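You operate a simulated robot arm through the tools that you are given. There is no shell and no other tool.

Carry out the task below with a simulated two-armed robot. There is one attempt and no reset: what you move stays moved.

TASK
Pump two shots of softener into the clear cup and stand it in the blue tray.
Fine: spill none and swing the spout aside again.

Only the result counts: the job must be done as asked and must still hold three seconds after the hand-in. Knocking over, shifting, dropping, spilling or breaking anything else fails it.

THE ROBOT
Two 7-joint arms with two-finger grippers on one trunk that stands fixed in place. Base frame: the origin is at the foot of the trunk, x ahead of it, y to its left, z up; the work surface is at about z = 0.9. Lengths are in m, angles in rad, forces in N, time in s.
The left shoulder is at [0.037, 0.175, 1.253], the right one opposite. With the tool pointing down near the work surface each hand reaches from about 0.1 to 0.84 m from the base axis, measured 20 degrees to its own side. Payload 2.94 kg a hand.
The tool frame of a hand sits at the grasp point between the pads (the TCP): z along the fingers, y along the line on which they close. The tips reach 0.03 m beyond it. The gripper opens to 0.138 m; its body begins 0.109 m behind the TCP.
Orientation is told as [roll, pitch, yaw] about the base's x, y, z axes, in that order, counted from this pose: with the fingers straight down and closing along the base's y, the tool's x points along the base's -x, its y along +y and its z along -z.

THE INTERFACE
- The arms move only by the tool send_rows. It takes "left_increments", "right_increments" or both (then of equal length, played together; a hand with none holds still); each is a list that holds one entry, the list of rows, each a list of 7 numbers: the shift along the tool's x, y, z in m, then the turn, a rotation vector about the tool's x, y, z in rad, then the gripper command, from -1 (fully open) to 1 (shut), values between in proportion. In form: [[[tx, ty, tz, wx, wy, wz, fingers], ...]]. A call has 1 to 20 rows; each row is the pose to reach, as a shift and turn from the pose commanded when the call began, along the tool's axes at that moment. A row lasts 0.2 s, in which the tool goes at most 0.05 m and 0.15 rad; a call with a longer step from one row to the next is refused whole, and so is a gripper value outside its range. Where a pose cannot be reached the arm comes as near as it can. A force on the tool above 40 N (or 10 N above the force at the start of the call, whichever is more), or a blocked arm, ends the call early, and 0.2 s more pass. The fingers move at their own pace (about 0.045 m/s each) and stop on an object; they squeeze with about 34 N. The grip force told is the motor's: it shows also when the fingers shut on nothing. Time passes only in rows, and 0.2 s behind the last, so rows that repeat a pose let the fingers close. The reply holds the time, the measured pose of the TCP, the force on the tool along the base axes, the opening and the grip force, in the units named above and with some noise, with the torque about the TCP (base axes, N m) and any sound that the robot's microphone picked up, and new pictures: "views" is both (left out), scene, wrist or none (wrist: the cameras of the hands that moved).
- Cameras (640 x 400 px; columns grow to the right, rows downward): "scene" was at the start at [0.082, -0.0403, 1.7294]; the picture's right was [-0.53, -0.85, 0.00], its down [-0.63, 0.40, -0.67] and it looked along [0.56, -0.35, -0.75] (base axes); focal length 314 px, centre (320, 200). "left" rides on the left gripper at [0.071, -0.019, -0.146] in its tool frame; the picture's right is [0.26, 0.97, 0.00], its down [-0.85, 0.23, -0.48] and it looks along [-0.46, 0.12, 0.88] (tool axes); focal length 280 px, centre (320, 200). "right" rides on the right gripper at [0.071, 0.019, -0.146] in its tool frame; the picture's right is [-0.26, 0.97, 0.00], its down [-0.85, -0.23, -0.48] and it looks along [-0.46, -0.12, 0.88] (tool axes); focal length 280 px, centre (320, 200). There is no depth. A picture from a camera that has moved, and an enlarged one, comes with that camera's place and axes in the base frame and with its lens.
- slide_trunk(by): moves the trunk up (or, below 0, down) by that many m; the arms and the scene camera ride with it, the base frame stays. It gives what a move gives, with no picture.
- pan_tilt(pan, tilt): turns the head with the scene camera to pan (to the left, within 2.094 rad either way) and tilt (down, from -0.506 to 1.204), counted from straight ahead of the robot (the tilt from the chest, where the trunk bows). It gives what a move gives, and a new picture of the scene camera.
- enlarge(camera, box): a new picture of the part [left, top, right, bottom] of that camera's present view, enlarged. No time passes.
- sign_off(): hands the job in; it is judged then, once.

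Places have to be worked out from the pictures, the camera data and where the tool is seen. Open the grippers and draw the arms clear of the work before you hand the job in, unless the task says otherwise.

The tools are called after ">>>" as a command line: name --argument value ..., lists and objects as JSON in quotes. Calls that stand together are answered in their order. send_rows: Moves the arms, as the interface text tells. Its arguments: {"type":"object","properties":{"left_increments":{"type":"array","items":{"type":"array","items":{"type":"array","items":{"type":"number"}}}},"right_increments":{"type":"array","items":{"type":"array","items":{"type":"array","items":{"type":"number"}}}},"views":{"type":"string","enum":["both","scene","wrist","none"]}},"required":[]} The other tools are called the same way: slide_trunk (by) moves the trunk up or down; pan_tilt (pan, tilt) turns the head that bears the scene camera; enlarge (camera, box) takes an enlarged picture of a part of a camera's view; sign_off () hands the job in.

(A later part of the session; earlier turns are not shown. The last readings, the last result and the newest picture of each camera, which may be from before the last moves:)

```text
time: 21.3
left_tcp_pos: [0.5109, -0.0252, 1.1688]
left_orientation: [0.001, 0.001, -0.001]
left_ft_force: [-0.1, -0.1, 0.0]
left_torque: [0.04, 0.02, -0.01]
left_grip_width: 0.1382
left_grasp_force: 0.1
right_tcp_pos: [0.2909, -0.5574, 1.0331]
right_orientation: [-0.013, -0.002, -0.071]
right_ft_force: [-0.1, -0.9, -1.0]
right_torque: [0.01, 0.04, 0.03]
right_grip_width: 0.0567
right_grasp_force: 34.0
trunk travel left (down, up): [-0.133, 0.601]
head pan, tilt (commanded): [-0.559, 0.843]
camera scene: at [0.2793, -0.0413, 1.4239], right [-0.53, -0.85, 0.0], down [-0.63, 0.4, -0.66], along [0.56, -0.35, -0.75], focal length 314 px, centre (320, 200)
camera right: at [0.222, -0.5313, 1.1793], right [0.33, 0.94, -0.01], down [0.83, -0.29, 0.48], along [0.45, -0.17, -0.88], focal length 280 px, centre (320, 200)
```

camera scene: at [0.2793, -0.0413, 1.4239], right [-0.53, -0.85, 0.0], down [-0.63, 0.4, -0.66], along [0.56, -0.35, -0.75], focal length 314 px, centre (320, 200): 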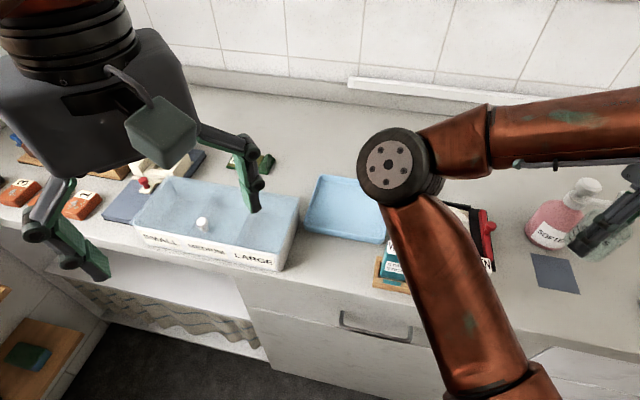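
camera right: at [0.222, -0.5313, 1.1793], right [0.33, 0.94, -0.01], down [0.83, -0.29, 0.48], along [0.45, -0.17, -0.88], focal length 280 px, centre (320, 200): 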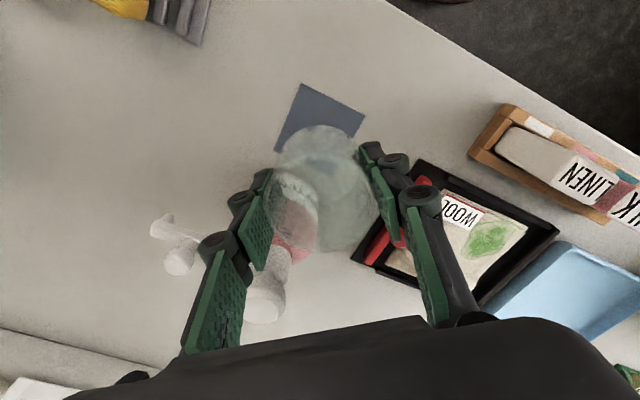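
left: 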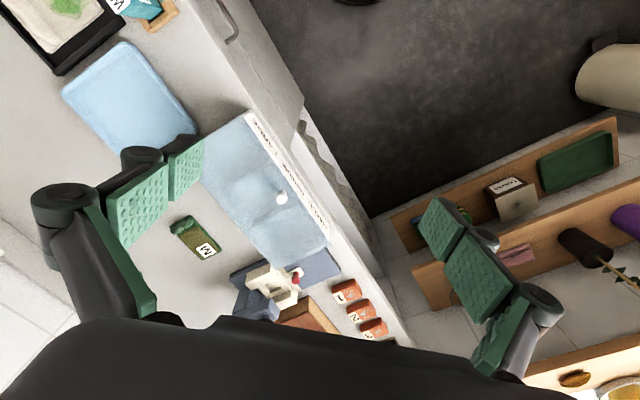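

The cup hangs over the mat with the arm in a good posture and nothing disturbed. I finish the turn to yaw -0.786 so the fingers lie along the counter, clear of the bottle.

>>> send_rows --right_increments '[[[0, 0, 0, 0, 0, 0.105, 0.5], [0, 0, 0, 0, 0, 0.21, 0.5], [0, -0.0005, 0, 0, 0, 0.315, 0.5], [-0.0004, -0.001, 0, 0, 0, 0.42, 0.5], [-0.0007, -0.0016, 0, 0, 0, 0.525, 0.5], [-0.0007, -0.0016, 0, 0, 0, 0.63, 0.5], [-0.0007, -0.0016, 0, 0, 0, 0.715, 0.5], [-0.0007, -0.0016, 0, 0, 0, 0.715, 0.5]]]' --views "both"

```text
time: 23.1
left_tcp_pos: [0.5103, -0.0241, 1.1689]
left_orientation: [0.0, -0.001, 0.0]
left_ft_force: [-0.1, 0.7, 0.9]
left_torque: [-0.02, 0.0, -0.01]
left_grip_width: 0.1381
left_grasp_force: 0.0
right_tcp_pos: [0.2906, -0.5572, 1.0339]
right_orientation: [-0.009, -0.009, -0.787]
right_ft_force: [-0.2, -0.3, -0.6]
right_torque: [0.0, -0.04, -0.01]
right_grip_width: 0.0567
right_grasp_force: 34.4
trunk travel left (down, up): [-0.133, 0.601]
head pan, tilt (commanded): [-0.559, 0.843]
camera scene: at [0.2793, -0.0406, 1.4239], right [-0.53, -0.85, 0.0], down [-0.63, 0.4, -0.67], along [0.56, -0.35, -0.75], focal length 314 px, centre (320, 200)
camera right: at [0.2547, -0.4925, 1.1798], right [0.87, 0.5, -0.01], down [0.44, -0.76, 0.49], along [0.24, -0.42, -0.87], focal length 280 px, centre (320, 200)
```

scene: 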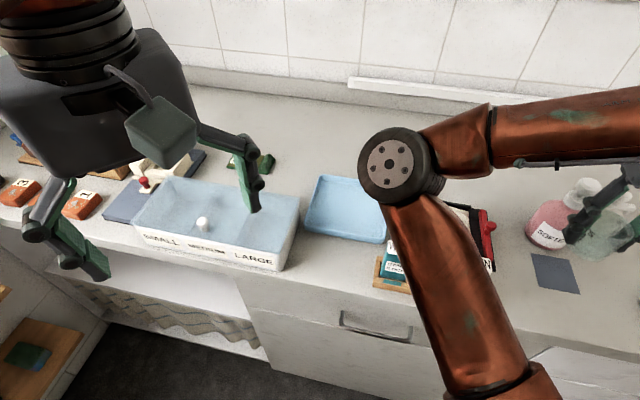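
right: 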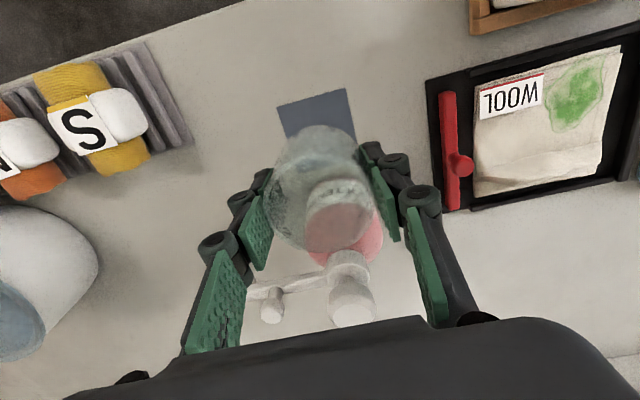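

The cup is above the mat at yaw -0.787. I turn the head to the pump for a clear view and lower the cup toward the mat.

>>> pan_tilt --pan -1.25 --tilt 0.75

>>> send_rows --right_increments '[[[-0.001, -0.0003, 0.02, 0, 0.004, 0, 0.5], [-0.0019, -0.0006, 0.04, 0, 0.008, 0, 0.5], [-0.0019, -0.0006, 0.06, 0, 0.0127, 0, 0.5], [-0.0019, -0.0006, 0.075, 0, 0.0127, 0, 0.5]]]' --views "both"

```text
time: 24.2
left_tcp_pos: [0.5114, -0.0235, 1.1692]
left_orientation: [0.0, 0.0, 0.0]
left_ft_force: [0.4, 0.6, -0.1]
left_torque: [0.0, 0.03, 0.02]
left_grip_width: 0.1382
left_grasp_force: 0.1
right_tcp_pos: [0.2914, -0.5572, 1.0332]
right_orientation: [-0.006, -0.009, -0.784]
right_ft_force: [-0.5, -0.3, -0.5]
right_torque: [-0.01, 0.02, 0.0]
right_grip_width: 0.0566
right_grasp_force: 34.1
trunk travel left (down, up): [-0.133, 0.601]
head pan, tilt (commanded): [-1.25, 0.75]
camera scene: at [0.239, -0.0775, 1.4313], right [-0.95, -0.32, 0.0], down [-0.22, 0.65, -0.73], along [0.23, -0.69, -0.68], focal length 314 px, centre (320, 200)
```

scene: 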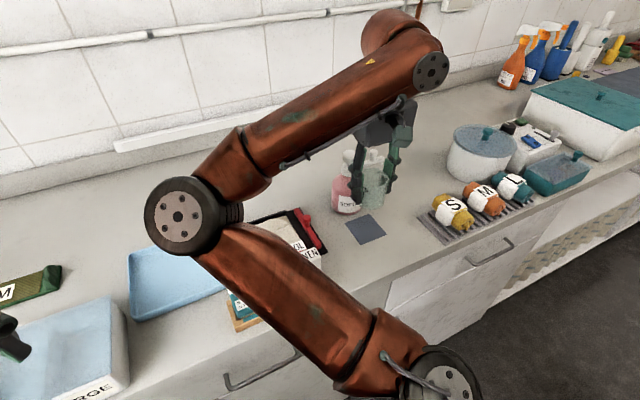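

```text
time: 25.2
left_tcp_pos: [0.5027, -0.0164, 1.1751]
left_orientation: [-0.006, -0.01, -0.001]
left_ft_force: [-0.3, -0.2, 1.0]
left_torque: [0.0, 0.02, -0.01]
left_grip_width: 0.1379
left_grasp_force: 0.2
right_tcp_pos: [0.2855, -0.555, 0.9672]
right_orientation: [0.0, -0.016, -0.783]
right_ft_force: [0.3, 0.5, -0.3]
right_torque: [0.01, 0.03, 0.01]
right_grip_width: 0.0567
right_grasp_force: 34.4
trunk travel left (down, up): [-0.133, 0.601]
head pan, tilt (commanded): [-1.25, 0.75]
camera scene: at [0.2289, -0.0694, 1.4358], right [-0.95, -0.32, 0.0], down [-0.21, 0.64, -0.74], along [0.23, -0.7, -0.68], focal length 314 px, centre (320, 200)
camera right: at [0.2479, -0.4903, 1.1137], right [0.87, 0.5, 0.0], down [0.43, -0.76, 0.49], along [0.25, -0.42, -0.87], focal length 280 px, centre (320, 200)
```

scene: 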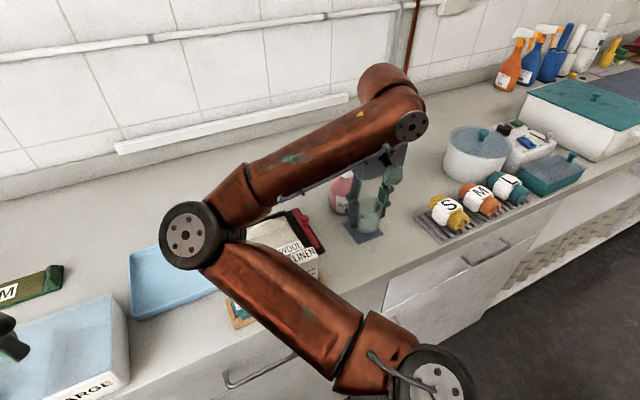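
right: 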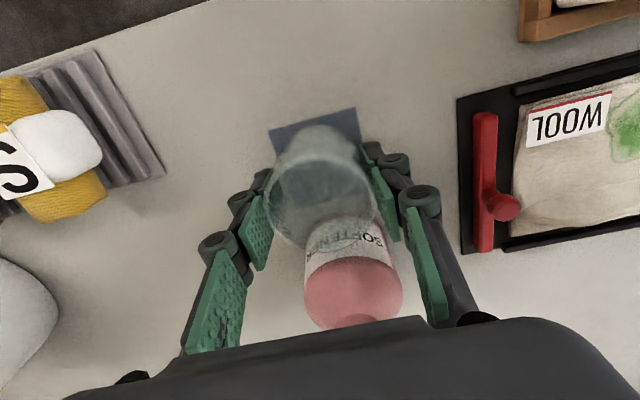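

The left hand and head camera shifted by about 1 cm during that move, though the tool force is nil; some part of the right arm other than the hand may be touching something. I stop and look closely around the elbow and upper arm.

>>> enlarge --camera "scene" --box '[120, 190, 360, 340]'

>>> enlarge --camera "scene" --box '[300, 130, 480, 260]'

>>> enlarge --camera "left" --box '[0, 0, 640, 400]'

```text
2.67 times, centred on (240, 265) of scene
camera zoom: at [0.2289, -0.0694, 1.4358], right [-0.95, -0.32, 0.0], down [-0.21, 0.64, -0.74], along [0.23, -0.7, -0.68], focal length 839 px, centre (533, 27)
```

zoom: 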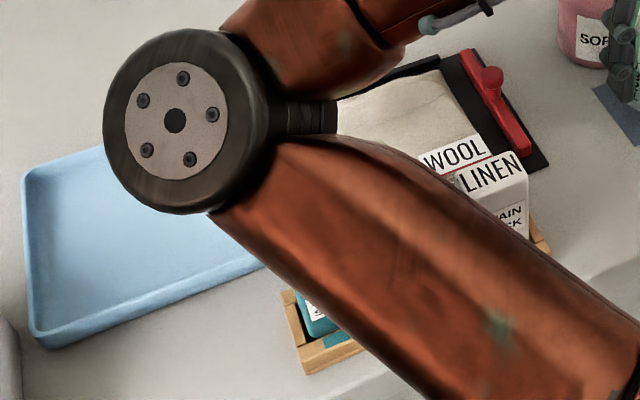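

```text
3.08 times, centred on (390, 195) of scene
camera zoom: at [0.2289, -0.0694, 1.4358], right [-0.95, -0.32, 0.0], down [-0.21, 0.64, -0.74], along [0.23, -0.7, -0.68], focal length 968 px, centre (105, 215)
```

zoom: 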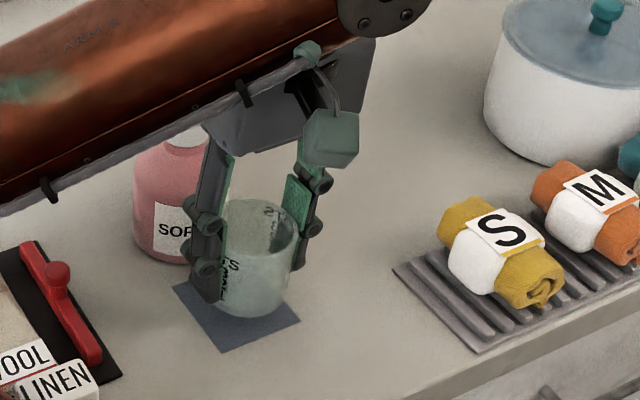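

```text
1.00 times, centred on (320, 200) of left (not enlarged: the box is as wide or as high as the picture)
camera zoom: at [0.4307, -0.0336, 1.3193], right [-0.26, 0.96, -0.01], down [0.84, 0.23, 0.48], along [0.47, 0.12, -0.88], focal length 280 px, centre (320, 200)
```

zoom: 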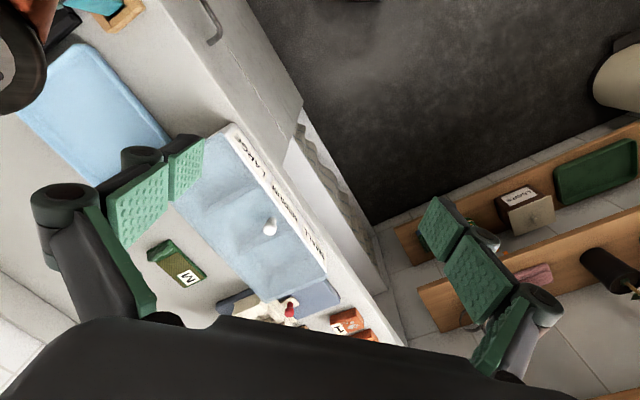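

The whole torso was pushed back and up about 1 cm, so the right upper arm must be bearing on the counter edge or the stain sticks beneath it. I back straight up the way I came at once.

>>> send_rows --right_increments '[[[0, 0, -0.015, 0, 0, 0, 0.5], [0, 0, -0.035, 0, 0, 0, 0.5], [0.001, 0, -0.055, 0, -0.006, 0, 0.5], [0.0019, 0.0006, -0.075, 0, -0.0127, 0, 0.5]]]' --views "both"

>>> enlarge --camera "scene" --box '[120, 190, 360, 340]'

>>> enlarge --camera "scene" --box '[300, 250, 540, 400]'

```text
time: 26.2
left_tcp_pos: [0.5115, -0.0234, 1.1688]
left_orientation: [0.001, 0.001, -0.001]
left_ft_force: [-0.5, -0.4, 0.2]
left_torque: [-0.04, -0.01, -0.01]
left_grip_width: 0.1379
left_grasp_force: 0.0
right_tcp_pos: [0.2919, -0.5582, 1.0351]
right_orientation: [-0.009, -0.009, -0.785]
right_ft_force: [-0.1, 0.0, -1.8]
right_torque: [-0.04, -0.02, 0.0]
right_grip_width: 0.0563
right_grasp_force: 34.0
trunk travel left (down, up): [-0.133, 0.601]
head pan, tilt (commanded): [-1.25, 0.75]
camera scene: at [0.2391, -0.0772, 1.4311], right [-0.95, -0.32, 0.0], down [-0.22, 0.65, -0.73], along [0.23, -0.69, -0.68], focal length 314 px, centre (320, 200)
camera right: at [0.2566, -0.4928, 1.1796], right [0.87, 0.5, -0.01], down [0.44, -0.76, 0.49], along [0.24, -0.42, -0.87], focal length 280 px, centre (320, 200)
```

scene: 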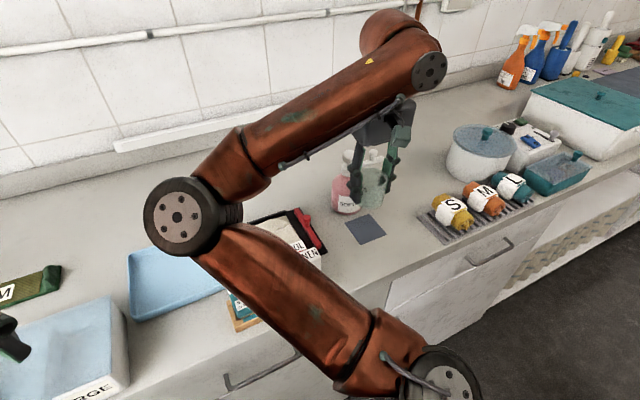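
right: 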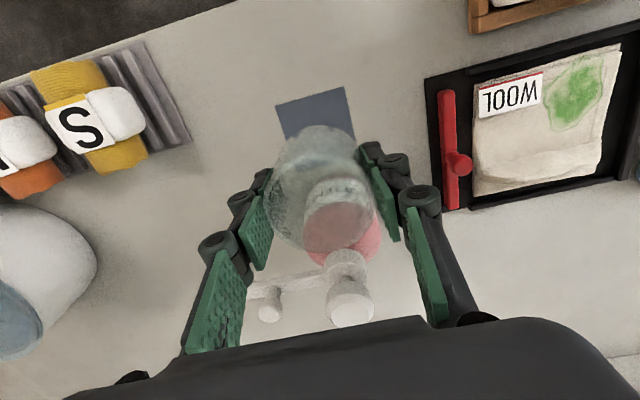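

```text
2.67 times, centred on (240, 265) of scene
camera zoom: at [0.2391, -0.0772, 1.4311], right [-0.95, -0.32, 0.0], down [-0.22, 0.65, -0.73], along [0.23, -0.69, -0.68], focal length 839 px, centre (533, 27)
```

zoom: 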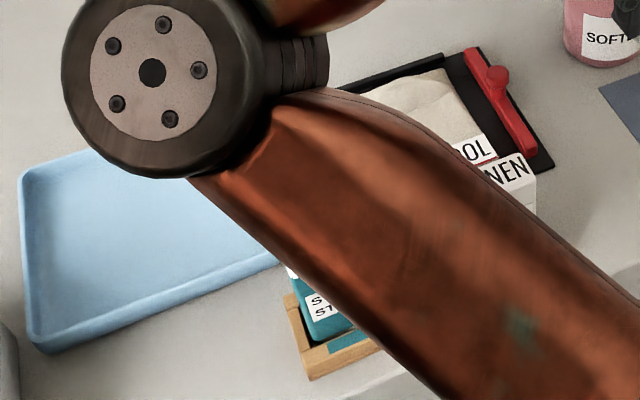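

```text
2.67 times, centred on (420, 325) of scene
camera zoom: at [0.2391, -0.0772, 1.4311], right [-0.95, -0.32, 0.0], down [-0.22, 0.65, -0.73], along [0.23, -0.69, -0.68], focal length 839 px, centre (53, -133)
```

zoom: 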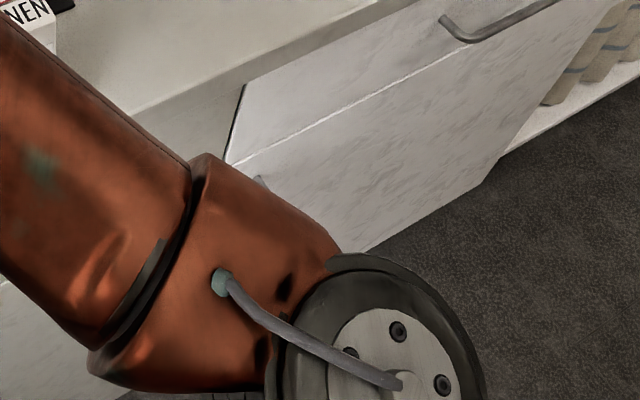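

The torso sprang back to its place and nothing looks moved; the arm was bearing on the counter's edge because the lowered trunk brings the shoulder forward. I raise the trunk back to its first height and will come down on the mat from there with this better wrist posture.

>>> slide_trunk --by 0.292

>>> pan_tilt --pan -1.2 --tilt 0.9

```text
time: 29.1
left_tcp_pos: [0.51, -0.0242, 1.4597]
left_orientation: [-0.001, 0.002, 0.0]
left_ft_force: [-0.1, -0.4, 0.0]
left_torque: [-0.03, -0.01, 0.02]
left_grip_width: 0.1381
left_grasp_force: 0.0
right_tcp_pos: [0.2927, -0.5579, 1.3258]
right_orientation: [-0.01, -0.007, -0.786]
right_ft_force: [-0.1, 0.0, -1.7]
right_torque: [0.01, 0.02, -0.02]
right_grip_width: 0.0564
right_grasp_force: 33.7
trunk travel left (down, up): [-0.425, 0.309]
head pan, tilt (commanded): [-1.25, 0.75]
```

```text
time: 29.8
left_tcp_pos: [0.5109, -0.0249, 1.4603]
left_orientation: [0.0, 0.0, 0.0]
left_ft_force: [-0.7, 0.6, 0.6]
left_torque: [-0.01, 0.03, -0.01]
left_grip_width: 0.1379
left_grasp_force: 0.0
right_tcp_pos: [0.2908, -0.5575, 1.3271]
right_orientation: [-0.007, -0.01, -0.785]
right_ft_force: [0.6, -0.7, 0.0]
right_torque: [0.0, 0.05, -0.03]
right_grip_width: 0.0563
right_grasp_force: 34.0
trunk travel left (down, up): [-0.425, 0.309]
head pan, tilt (commanded): [-1.201, 0.901]
camera scene: at [0.0427, -0.0691, 1.7249], right [-0.93, -0.36, 0.0], down [-0.28, 0.73, -0.62], along [0.22, -0.58, -0.78], focal length 314 px, centre (320, 200)
```

scene: 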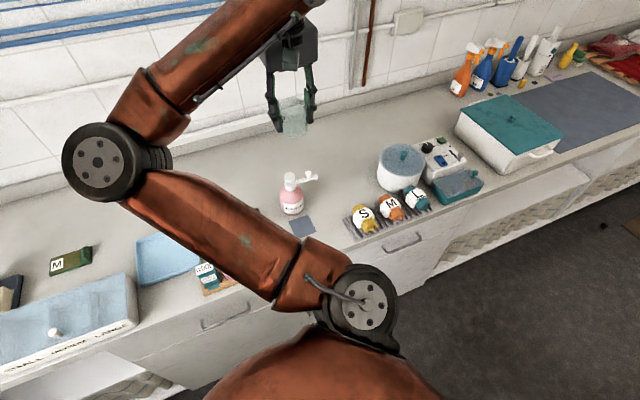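

The view is clear: pump, spout, mat and all else look undisturbed, and the cup hangs in the hand. I descend to z about 1.10 over the mat, watching for reach warnings or torso shift.

>>> send_rows --right_increments '[[[0.0003, 0, 0.038, 0, 0.002, 0, 0.5], [0.0006, -0.0003, 0.076, 0, 0.004, 0, 0.5], [0.0009, -0.0005, 0.114, 0, 0.006, 0, 0.5], [0.0012, -0.0007, 0.152, 0, 0.008, 0, 0.5], [0.0015, -0.0009, 0.19, 0, 0.01, 0, 0.5], [0.0018, -0.001, 0.226, 0, 0.0127, 0, 0.5]]]' --views "both"

```text
time: 31.2
left_tcp_pos: [0.5102, -0.024, 1.4614]
left_orientation: [-0.002, 0.002, 0.0]
left_ft_force: [0.5, -0.4, -0.8]
left_torque: [0.01, 0.02, 0.02]
left_grip_width: 0.1377
left_grasp_force: 0.0
right_tcp_pos: [0.2901, -0.5602, 1.0982]
right_orientation: [-0.008, 0.003, -0.786]
right_ft_force: [-0.9, 0.5, -0.4]
right_torque: [-0.01, 0.0, -0.02]
right_grip_width: 0.0561
right_grasp_force: 33.9
trunk travel left (down, up): [-0.425, 0.309]
head pan, tilt (commanded): [-1.201, 0.901]
camera scene: at [0.0433, -0.0697, 1.7249], right [-0.93, -0.36, 0.0], down [-0.28, 0.73, -0.62], along [0.22, -0.58, -0.78], focal length 314 px, centre (320, 200)
camera right: at [0.2545, -0.4962, 1.2454], right [0.87, 0.5, -0.01], down [0.44, -0.76, 0.48], along [0.23, -0.42, -0.88], focal length 280 px, centre (320, 200)
```

scene: 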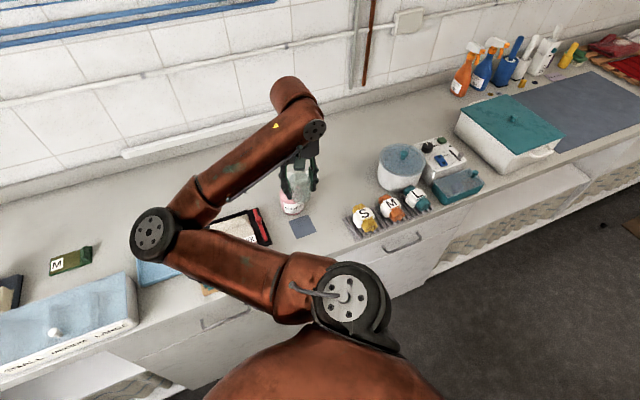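
right: 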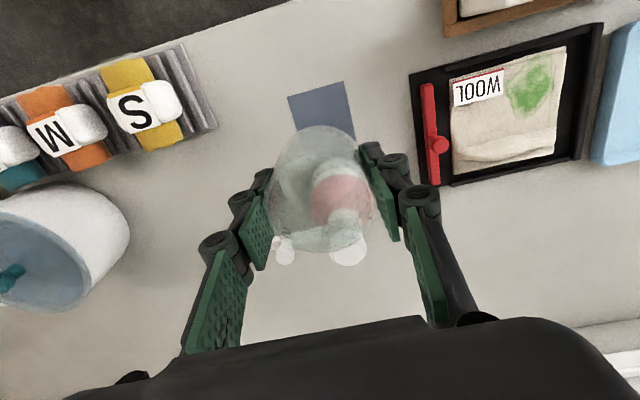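

No reach warning and the torso is steady. I continue down to z about 0.965.

>>> send_rows --right_increments '[[[0, 0.0005, 0.034, -0.002, 0.001, 0, 0.5], [0, 0.001, 0.068, -0.004, 0.002, 0, 0.5], [0, 0.0015, 0.1, -0.006, 0.003, 0, 0.5], [0, 0.0018, 0.12, -0.0078, 0.0035, 0, 0.5], [0, 0.0018, 0.133, -0.0078, 0.0035, 0, 0.5]]]' --views "both"

>>> enlarge --camera "scene" --box '[230, 140, 390, 260]'

>>> enlarge --camera "scene" --box '[100, 180, 300, 330]'

```text
time: 32.4
left_tcp_pos: [0.5104, -0.0237, 1.4609]
left_orientation: [0.001, 0.0, 0.0]
left_ft_force: [-0.4, -0.6, -0.6]
left_torque: [-0.01, -0.02, 0.02]
left_grip_width: 0.1382
left_grasp_force: 0.0
right_tcp_pos: [0.2913, -0.5616, 0.9658]
right_orientation: [0.0, 0.007, -0.788]
right_ft_force: [0.6, -0.5, -0.4]
right_torque: [-0.03, -0.02, 0.02]
right_grip_width: 0.0566
right_grasp_force: 34.1
trunk travel left (down, up): [-0.425, 0.309]
head pan, tilt (commanded): [-1.201, 0.901]
camera scene: at [0.0427, -0.069, 1.7249], right [-0.93, -0.36, 0.0], down [-0.28, 0.73, -0.62], along [0.22, -0.58, -0.78], focal length 314 px, centre (320, 200)
camera right: at [0.2549, -0.4976, 1.1138], right [0.87, 0.5, 0.0], down [0.44, -0.77, 0.47], along [0.23, -0.41, -0.88], focal length 280 px, centre (320, 200)
```

scene: 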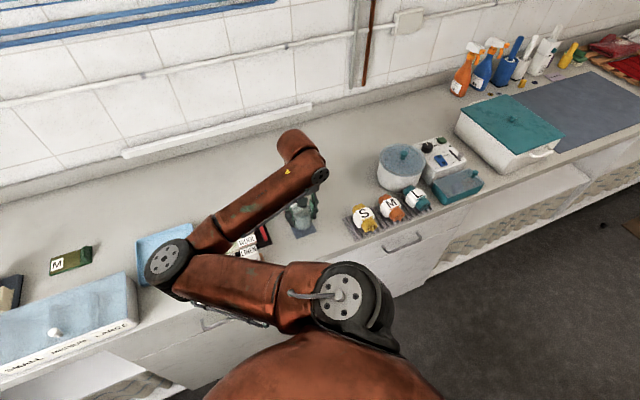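
right: 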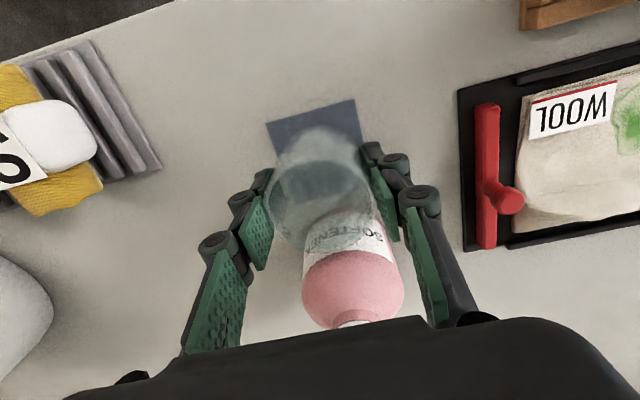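

```text
3.33 times, centred on (310, 200) of scene
camera zoom: at [0.0427, -0.069, 1.7249], right [-0.93, -0.36, 0.0], down [-0.28, 0.73, -0.62], along [0.22, -0.58, -0.78], focal length 1048 px, centre (353, 200)
```

zoom: 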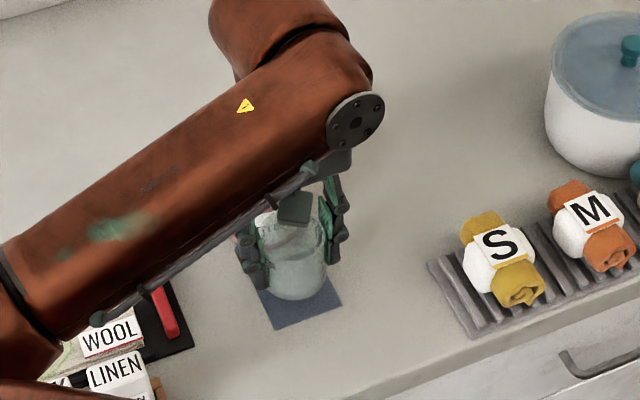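

```text
2.67 times, centred on (200, 255) of scene
camera zoom: at [0.0427, -0.069, 1.7249], right [-0.93, -0.36, 0.0], down [-0.28, 0.73, -0.62], along [0.22, -0.58, -0.78], focal length 839 px, centre (640, 53)
```

zoom: 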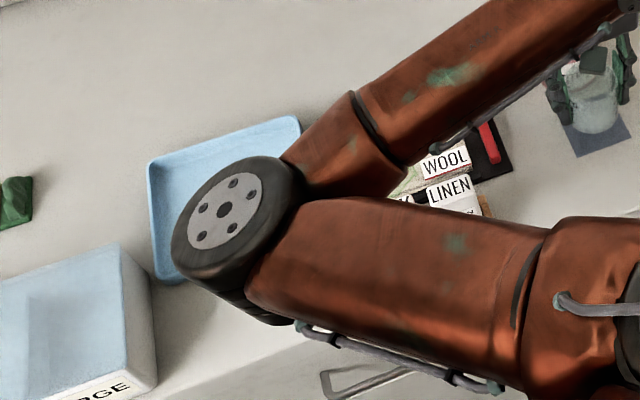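

Reach is fine and nothing is touched. I shift the cup about 4 mm away from the bottle and lower it to the mat with small steps.

>>> send_rows --right_increments '[[[0.0042, 0.0016, 0.004, 0, 0, 0, 0.5], [0.0042, 0.0016, 0.012, 0, 0, 0, 0.5], [0.0042, 0.0016, 0.018, 0, 0, 0, 0.5], [0.0042, 0.0016, 0.021, 0, 0, 0, 0.5], [0.0042, 0.0016, 0.023, 0, 0, 0, 0.5]]]' --views "wrist"

>>> enlarge --camera "scene" --box '[250, 170, 350, 245]'

```text
time: 33.6
left_tcp_pos: [0.5101, -0.024, 1.4605]
left_orientation: [0.0, -0.002, 0.0]
left_ft_force: [1.4, -0.2, -0.3]
left_torque: [0.03, -0.01, -0.03]
left_grip_width: 0.1377
left_grasp_force: 0.1
right_tcp_pos: [0.2871, -0.5556, 0.9441]
right_orientation: [-0.001, 0.008, -0.786]
right_ft_force: [-0.4, -0.1, -0.4]
right_torque: [0.0, 0.0, 0.02]
right_grip_width: 0.0565
right_grasp_force: 34.4
trunk travel left (down, up): [-0.425, 0.309]
head pan, tilt (commanded): [-1.201, 0.901]
camera right: at [0.2523, -0.4932, 1.0916], right [0.87, 0.5, 0.0], down [0.44, -0.77, 0.47], along [0.23, -0.41, -0.88], focal length 280 px, centre (320, 200)
```

right: 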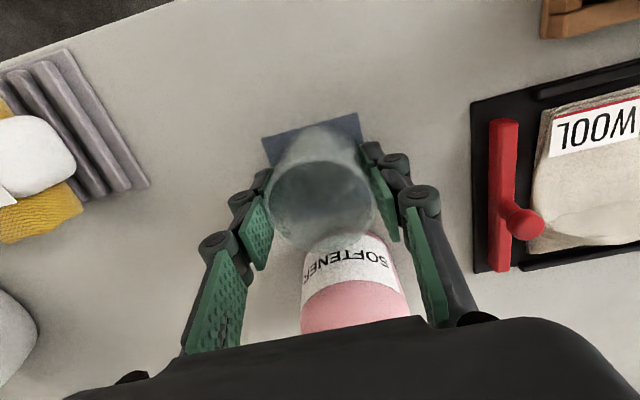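

```text
5.33 times, centred on (300, 208) of scene
camera zoom: at [0.0427, -0.0691, 1.7249], right [-0.93, -0.36, 0.0], down [-0.28, 0.73, -0.62], along [0.22, -0.58, -0.78], focal length 1677 px, centre (427, 160)
```

zoom: 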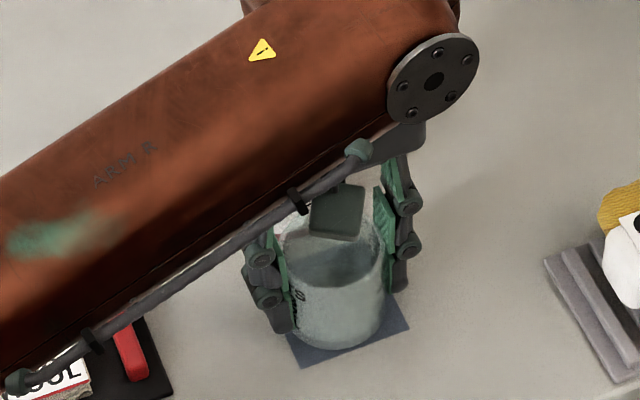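

The cup bottom is about 2 mm above the mat. I lower it the rest, feeling for contact.

>>> send_rows --right_increments '[[[-0.003, 0, 0.001, 0, 0, 0, 0.5], [-0.003, 0, 0.0025, 0, 0, 0, 0.5], [-0.003, 0, 0.0035, 0, 0, 0, 0.5]]]' --views "none"

```text
time: 34.4
left_tcp_pos: [0.5102, -0.0228, 1.461]
left_orientation: [0.001, 0.001, 0.001]
left_ft_force: [-0.3, 0.2, 0.0]
left_torque: [0.02, -0.01, 0.01]
left_grip_width: 0.1381
left_grasp_force: 0.2
right_tcp_pos: [0.289, -0.5571, 0.9427]
right_orientation: [-0.002, 0.002, -0.785]
right_ft_force: [0.7, -2.2, 15.0]
right_torque: [-0.23, 0.34, 0.09]
right_grip_width: 0.0565
right_grasp_force: 33.8
trunk travel left (down, up): [-0.425, 0.309]
head pan, tilt (commanded): [-1.201, 0.901]
```

The cup touches down (fz 15 N). I ease off a little, open the fingers, and check before rising.

>>> send_rows --right_increments '[[[0, 0, -0.0015, 0, 0, 0, 0.5], [0, 0, -0.0015, 0, 0, 0, 0.1], [0, 0, -0.0015, 0, 0, 0, -0.2], [0, 0, -0.0015, 0, 0, 0, -0.45], [0, 0, -0.0015, 0, 0, 0, -0.45]]]' --views "wrist"

```text
time: 35.6
left_tcp_pos: [0.5104, -0.0242, 1.4608]
left_orientation: [0.001, 0.0, -0.001]
left_ft_force: [0.2, -0.6, 0.3]
left_torque: [0.01, -0.02, 0.03]
left_grip_width: 0.1381
left_grasp_force: 0.0
right_tcp_pos: [0.2896, -0.5564, 0.9425]
right_orientation: [-0.001, 0.008, -0.787]
right_ft_force: [0.0, 0.0, 0.7]
right_torque: [0.0, -0.02, -0.03]
right_grip_width: 0.1002
right_grasp_force: 0.1
trunk travel left (down, up): [-0.425, 0.309]
head pan, tilt (commanded): [-1.201, 0.901]
camera right: at [0.2544, -0.4948, 1.0897], right [0.87, 0.5, 0.0], down [0.44, -0.77, 0.47], along [0.23, -0.41, -0.88], focal length 280 px, centre (320, 200)
```

right: 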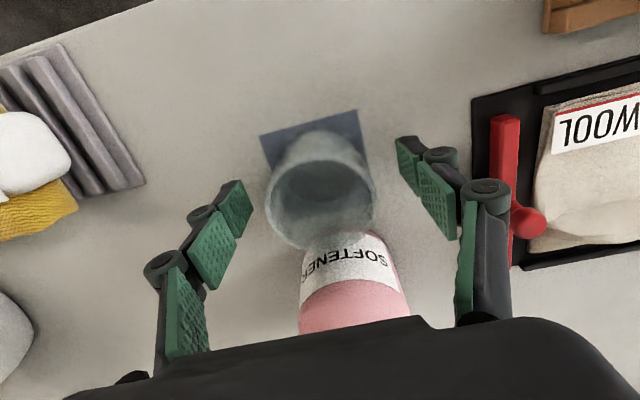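

The cup stands on the mat, released. I rise straight up to z about 1.15 and look at the arrangement.

>>> send_rows --right_increments '[[[0, 0, -0.02, 0, 0, 0, -0.45], [0, 0, -0.06, 0, 0, 0, -0.45], [0, 0, -0.1, 0, 0, 0, -0.45], [0, 0, -0.14, 0, 0, 0, -0.45], [0, 0, -0.18, 0, 0, 0, -0.45], [0, 0, -0.21, 0, 0, 0, -0.45]]]' --views "both"

>>> enlarge --camera "right" --box '[220, 60, 460, 280]'

>>> enlarge --camera "scene" --box '[250, 150, 370, 245]'

```text
time: 37.0
left_tcp_pos: [0.5091, -0.0235, 1.46]
left_orientation: [0.0, 0.0, 0.002]
left_ft_force: [-0.3, -0.1, -0.5]
left_torque: [-0.02, -0.01, 0.01]
left_grip_width: 0.138
left_grasp_force: 0.0
right_tcp_pos: [0.2902, -0.5573, 1.1522]
right_orientation: [-0.001, 0.006, -0.786]
right_ft_force: [0.4, 0.9, 0.2]
right_torque: [0.03, 0.01, 0.04]
right_grip_width: 0.1002
right_grasp_force: 0.0
trunk travel left (down, up): [-0.425, 0.309]
head pan, tilt (commanded): [-1.201, 0.901]
camera scene: at [0.0425, -0.0688, 1.7249], right [-0.93, -0.36, 0.0], down [-0.28, 0.73, -0.62], along [0.22, -0.58, -0.78], focal length 314 px, centre (320, 200)
camera right: at [0.2557, -0.495, 1.2995], right [0.87, 0.5, 0.0], down [0.44, -0.77, 0.47], along [0.23, -0.41, -0.88], focal length 280 px, centre (320, 200)
```

scene: 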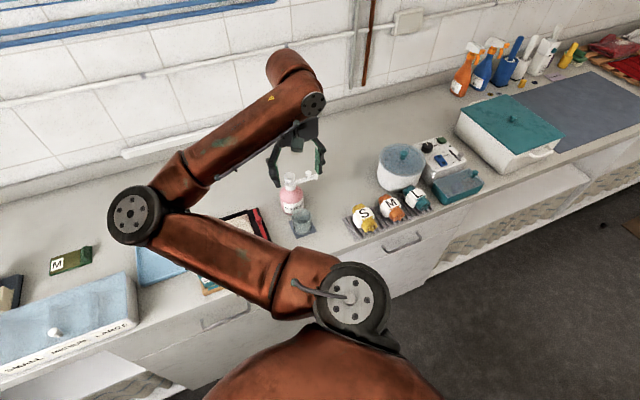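
right: 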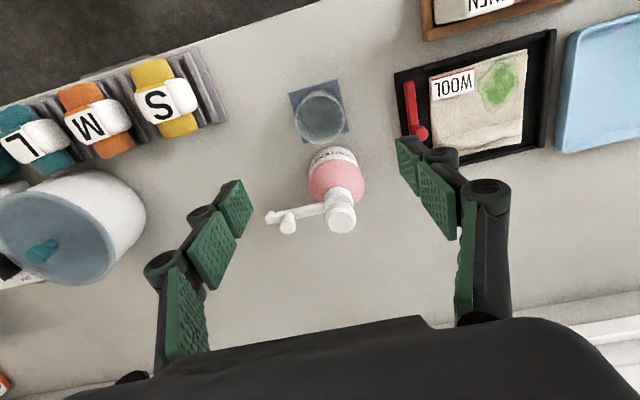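

```text
1.82 times, centred on (340, 170) of right
camera zoom: at [0.2557, -0.495, 1.2995], right [0.87, 0.5, 0.0], down [0.44, -0.77, 0.47], along [0.23, -0.41, -0.88], focal length 510 px, centre (284, 254)
```

zoom: 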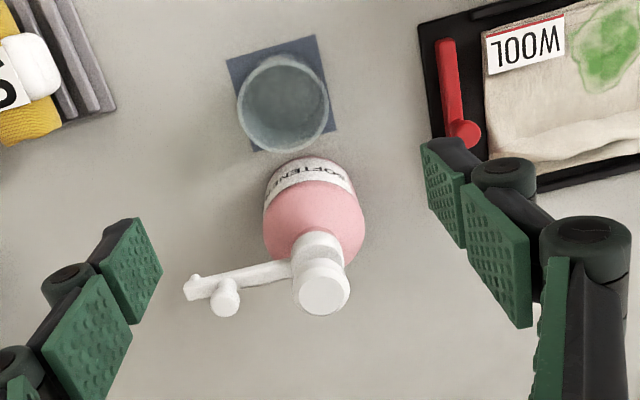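

```text
4.21 times, centred on (310, 198) of scene
camera zoom: at [0.0425, -0.0688, 1.7249], right [-0.93, -0.36, 0.0], down [-0.28, 0.73, -0.62], along [0.22, -0.58, -0.78], focal length 1324 px, centre (362, 210)
```

zoom: 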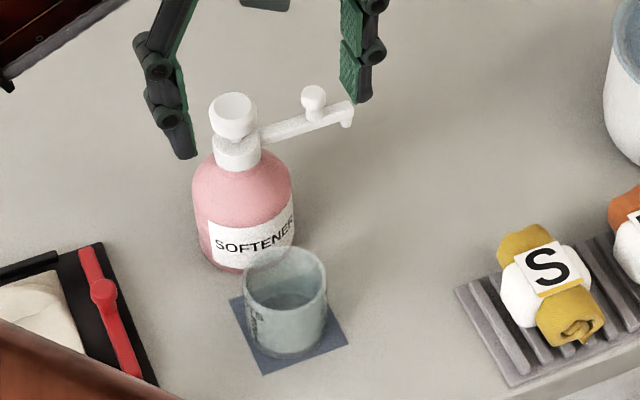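

The cup stands centred on the mat beside the bottle; the spout still points aside along the counter. I close the fingers and move at height over to the far side of the spout, ready to push it round over the cup.

>>> send_rows --right_increments '[[[0, 0, -0.02, 0, 0, 0, 0.2], [-0.03, -0.015, -0.025, 0, 0, 0, 1], [-0.065, -0.033, -0.025, 0, 0, 0, 1], [-0.1, -0.052, -0.025, 0, 0, 0, 1], [-0.1317, -0.0685, -0.025, 0, 0, 0, 1], [-0.1317, -0.0685, -0.025, 0, 0, 0, 1], [-0.1317, -0.0685, -0.025, 0, 0, 0, 1]]]' --views "both"

>>> enlarge --camera "scene" --box '[240, 120, 380, 240]'

```text
time: 38.6
left_tcp_pos: [0.5093, -0.0235, 1.4615]
left_orientation: [-0.001, 0.0, 0.0]
left_ft_force: [0.4, -0.3, -0.8]
left_torque: [0.01, 0.01, 0.04]
left_grip_width: 0.1384
left_grasp_force: 0.0
right_tcp_pos: [0.3348, -0.7004, 1.1741]
right_orientation: [0.0, 0.006, -0.788]
right_ft_force: [-0.3, -0.8, -0.3]
right_torque: [0.03, -0.01, -0.02]
right_grip_width: 0.0
right_grasp_force: 28.3
trunk travel left (down, up): [-0.425, 0.309]
head pan, tilt (commanded): [-1.201, 0.901]
camera scene: at [0.0425, -0.0697, 1.7249], right [-0.93, -0.36, 0.0], down [-0.28, 0.73, -0.62], along [0.22, -0.58, -0.78], focal length 314 px, centre (320, 200)
camera right: at [0.2993, -0.6376, 1.3222], right [0.87, 0.5, 0.0], down [0.44, -0.77, 0.47], along [0.23, -0.41, -0.88], focal length 280 px, centre (320, 200)
```

scene: 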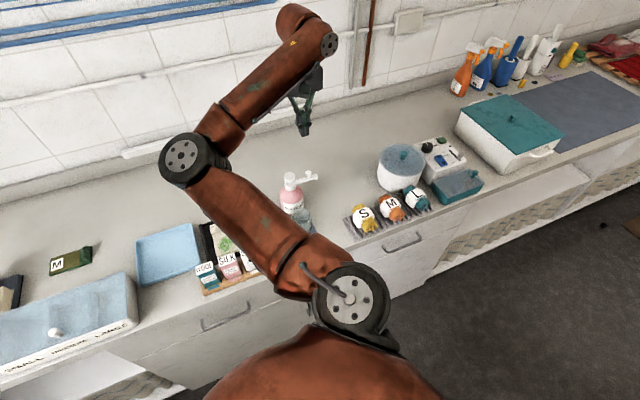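
right: 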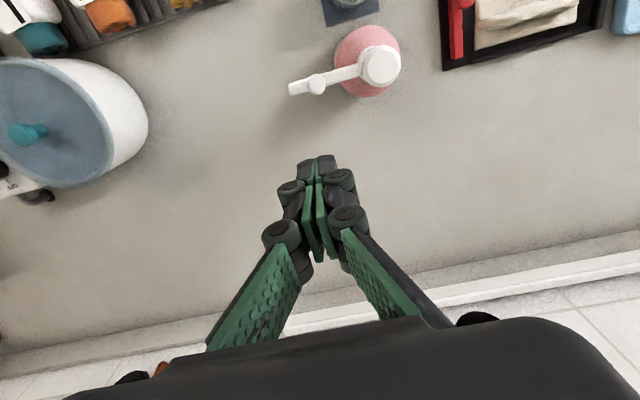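

```text
3.33 times, centred on (310, 180) of scene
camera zoom: at [0.0425, -0.0697, 1.7249], right [-0.93, -0.36, 0.0], down [-0.28, 0.73, -0.62], along [0.22, -0.58, -0.78], focal length 1048 px, centre (353, 267)
```

zoom: 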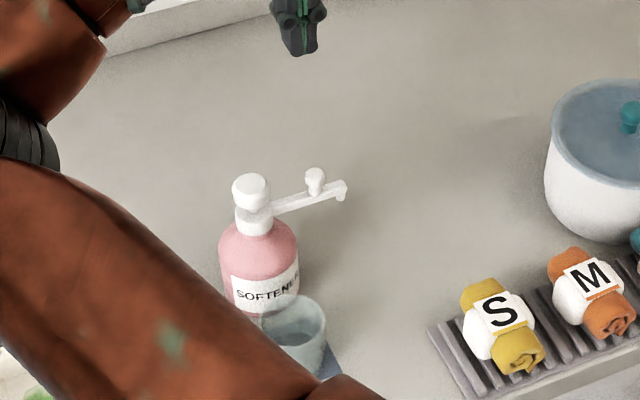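

The closed fingertips hang beyond the spout, which still points at 225° from the pump axis (0.350, -0.620). I lower the tips to about z 0.997, level with the spout bar but clear of the counter.

>>> send_rows --right_increments '[[[0, 0, 0.04, 0, 0, 0, 1], [0, 0, 0.08, 0, 0, 0, 1], [0, 0, 0.12, 0, 0, 0, 1], [0, 0, 0.147, 0, 0, 0, 1]]]' --views "both"

>>> enlarge --camera "scene" --box '[250, 140, 370, 240]'

>>> enlarge --camera "right" --box '[200, 0, 480, 210]'

```text
time: 39.6
left_tcp_pos: [0.5104, -0.0235, 1.4614]
left_orientation: [0.001, 0.0, 0.002]
left_ft_force: [-0.2, -0.3, -0.3]
left_torque: [0.01, -0.02, 0.0]
left_grip_width: 0.138
left_grasp_force: 0.2
right_tcp_pos: [0.3324, -0.6995, 1.0297]
right_orientation: [-0.001, 0.007, -0.789]
right_ft_force: [0.9, 0.7, 0.0]
right_torque: [0.01, 0.02, -0.02]
right_grip_width: 0.0
right_grasp_force: 28.7
trunk travel left (down, up): [-0.425, 0.309]
head pan, tilt (commanded): [-1.201, 0.901]
camera scene: at [0.0429, -0.0698, 1.7249], right [-0.93, -0.36, 0.0], down [-0.28, 0.73, -0.62], along [0.22, -0.58, -0.78], focal length 314 px, centre (320, 200)
camera right: at [0.2978, -0.638, 1.1759], right [0.87, 0.5, 0.0], down [0.44, -0.77, 0.47], along [0.23, -0.41, -0.88], focal length 280 px, centre (320, 200)
```

scene: 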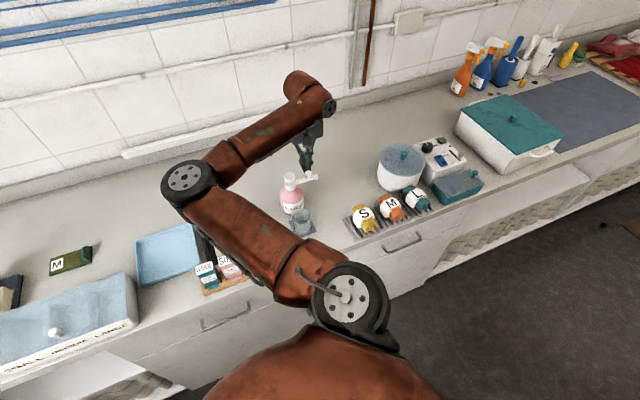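
right: 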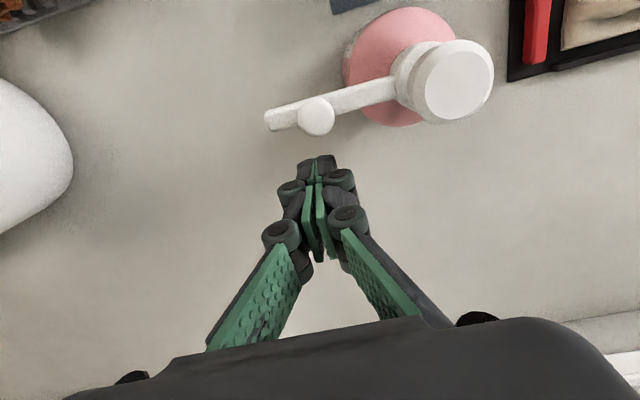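

```text
4.00 times, centred on (310, 190) of scene
camera zoom: at [0.0429, -0.0698, 1.7249], right [-0.93, -0.36, 0.0], down [-0.28, 0.73, -0.62], along [0.22, -0.58, -0.78], focal length 1258 px, centre (360, 240)
```

zoom: 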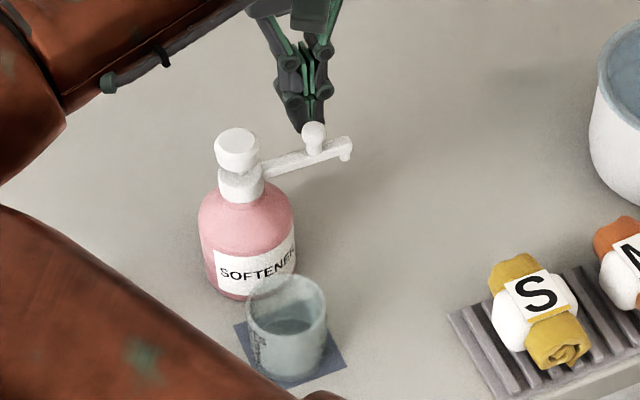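

```text
1.90 times, centred on (340, 105) of right
camera zoom: at [0.2978, -0.638, 1.1759], right [0.87, 0.5, 0.0], down [0.44, -0.77, 0.47], along [0.23, -0.41, -0.88], focal length 534 px, centre (282, 381)
```

zoom: 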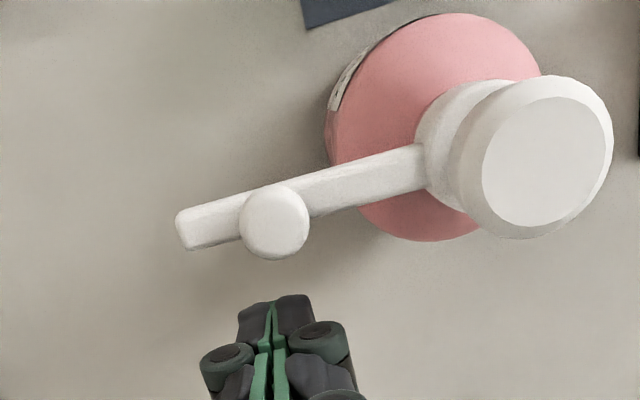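

The tips are level with the knob, about 2 cm short of it. I push gently along the counter's depth direction for roughly the first 10 degrees of swing and check force and bottle.

>>> send_rows --right_increments '[[[0.01, 0, 0, 0, 0, 0, 1], [0.018, 0, 0, 0, 0, 0, 1], [0.022, 0, 0, 0, 0, 0, 1], [0.026, -0.001, 0, 0, 0, 0, 1], [0.03, -0.002, 0, 0, 0, 0, 1], [0.034, -0.0026, 0, 0, 0, 0, 1]]]' --views "wrist"

>>> enlarge --camera "scene" --box '[250, 140, 370, 240]'

>>> enlarge --camera "right" --box '[200, 0, 480, 210]'

```text
time: 41.0
left_tcp_pos: [0.51, -0.0231, 1.4613]
left_orientation: [-0.001, -0.001, 0.0]
left_ft_force: [-0.7, 0.3, -0.5]
left_torque: [-0.01, -0.01, 0.02]
left_grip_width: 0.138
left_grasp_force: 0.1
right_tcp_pos: [0.3096, -0.677, 1.0291]
right_orientation: [0.0, 0.007, -0.787]
right_ft_force: [1.2, 0.1, 1.0]
right_torque: [0.01, -0.01, -0.03]
right_grip_width: 0.0002
right_grasp_force: 28.4
trunk travel left (down, up): [-0.425, 0.309]
head pan, tilt (commanded): [-1.201, 0.901]
camera right: at [0.2743, -0.6149, 1.1763], right [0.87, 0.5, 0.0], down [0.44, -0.77, 0.47], along [0.23, -0.41, -0.88], focal length 280 px, centre (320, 200)
```

right: 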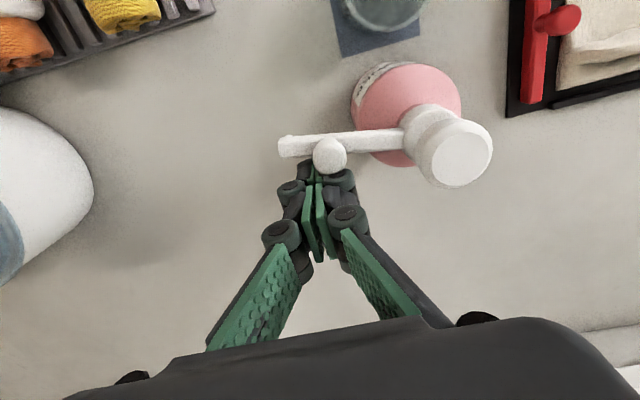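

```text
4.00 times, centred on (310, 190) of scene
camera zoom: at [0.0427, -0.0691, 1.7249], right [-0.93, -0.36, 0.0], down [-0.28, 0.73, -0.62], along [0.22, -0.58, -0.78], focal length 1258 px, centre (360, 240)
```

zoom: 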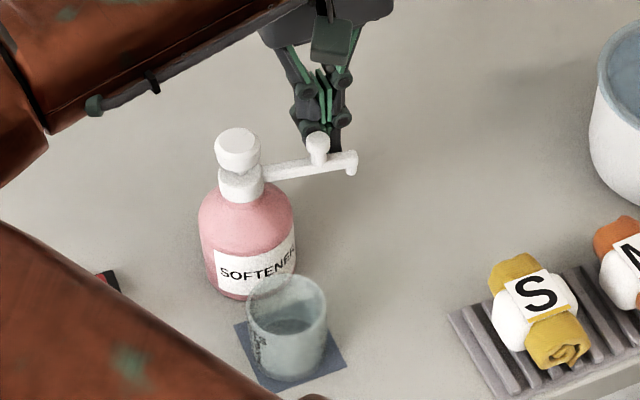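

```text
1.90 times, centred on (340, 105) of right
camera zoom: at [0.2743, -0.6149, 1.1763], right [0.87, 0.5, 0.0], down [0.44, -0.77, 0.47], along [0.23, -0.41, -0.88], focal length 534 px, centre (282, 381)
```

zoom: 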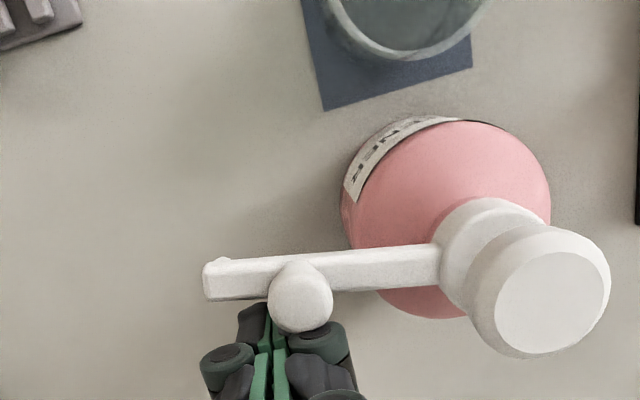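

The spout has turned about 10 degrees with barely 1 N and the bottle has not moved. I carry on sweeping along the arc for the next 50 degrees or so.

>>> send_rows --right_increments '[[[0.0068, -0.0009, 0, 0, 0, 0, 1], [0.0141, -0.0011, 0, 0, 0, 0, 1], [0.0214, -0.0004, 0, 0, 0, 0, 1], [0.0286, 0.001, 0, 0, 0, 0, 1], [0.0356, 0.0031, 0, 0, 0, 0, 1], [0.0424, 0.006, 0, 0, 0, 0, 1], [0.0488, 0.0095, 0, 0, 0, 0, 1], [0.0548, 0.0137, 0, 0, 0, 0, 1]]]' --views "wrist"

>>> enlarge --camera "scene" --box '[250, 140, 370, 240]'

>>> enlarge --camera "right" --box '[200, 50, 480, 260]'

```text
time: 42.8
left_tcp_pos: [0.5106, -0.0234, 1.4601]
left_orientation: [-0.001, 0.001, -0.001]
left_ft_force: [0.6, 0.4, 0.5]
left_torque: [-0.01, 0.01, -0.03]
left_grip_width: 0.1379
left_grasp_force: 0.0
right_tcp_pos: [0.2811, -0.6265, 1.0295]
right_orientation: [-0.001, 0.008, -0.786]
right_ft_force: [0.2, -0.2, -0.7]
right_torque: [0.0, 0.0, 0.01]
right_grip_width: 0.0
right_grasp_force: 28.7
trunk travel left (down, up): [-0.425, 0.309]
head pan, tilt (commanded): [-1.201, 0.901]
camera right: at [0.2452, -0.5653, 1.1763], right [0.87, 0.5, 0.0], down [0.44, -0.77, 0.47], along [0.23, -0.41, -0.88], focal length 280 px, centre (320, 200)
```

right: 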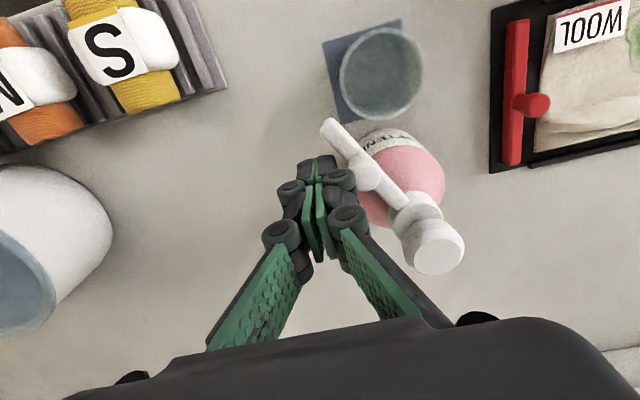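

```text
4.00 times, centred on (310, 190) of scene
camera zoom: at [0.0427, -0.0689, 1.7249], right [-0.93, -0.36, 0.0], down [-0.28, 0.73, -0.62], along [0.22, -0.58, -0.78], focal length 1258 px, centre (360, 240)
```

zoom: 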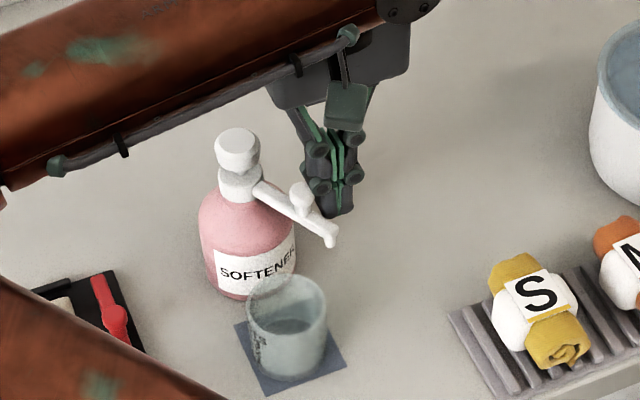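

```text
1.90 times, centred on (340, 155) of right
camera zoom: at [0.2452, -0.5653, 1.1763], right [0.87, 0.5, 0.0], down [0.44, -0.77, 0.47], along [0.23, -0.41, -0.88], focal length 534 px, centre (282, 286)
```

zoom: 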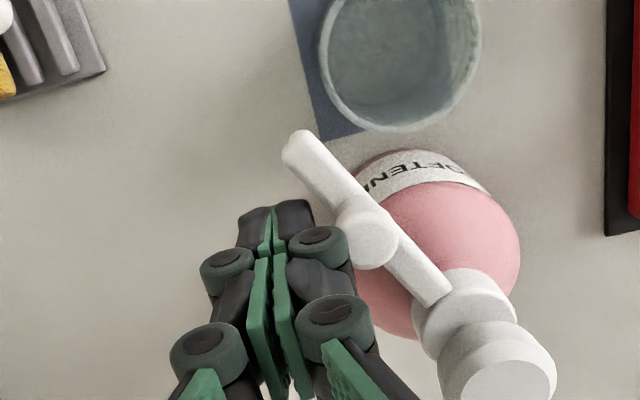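

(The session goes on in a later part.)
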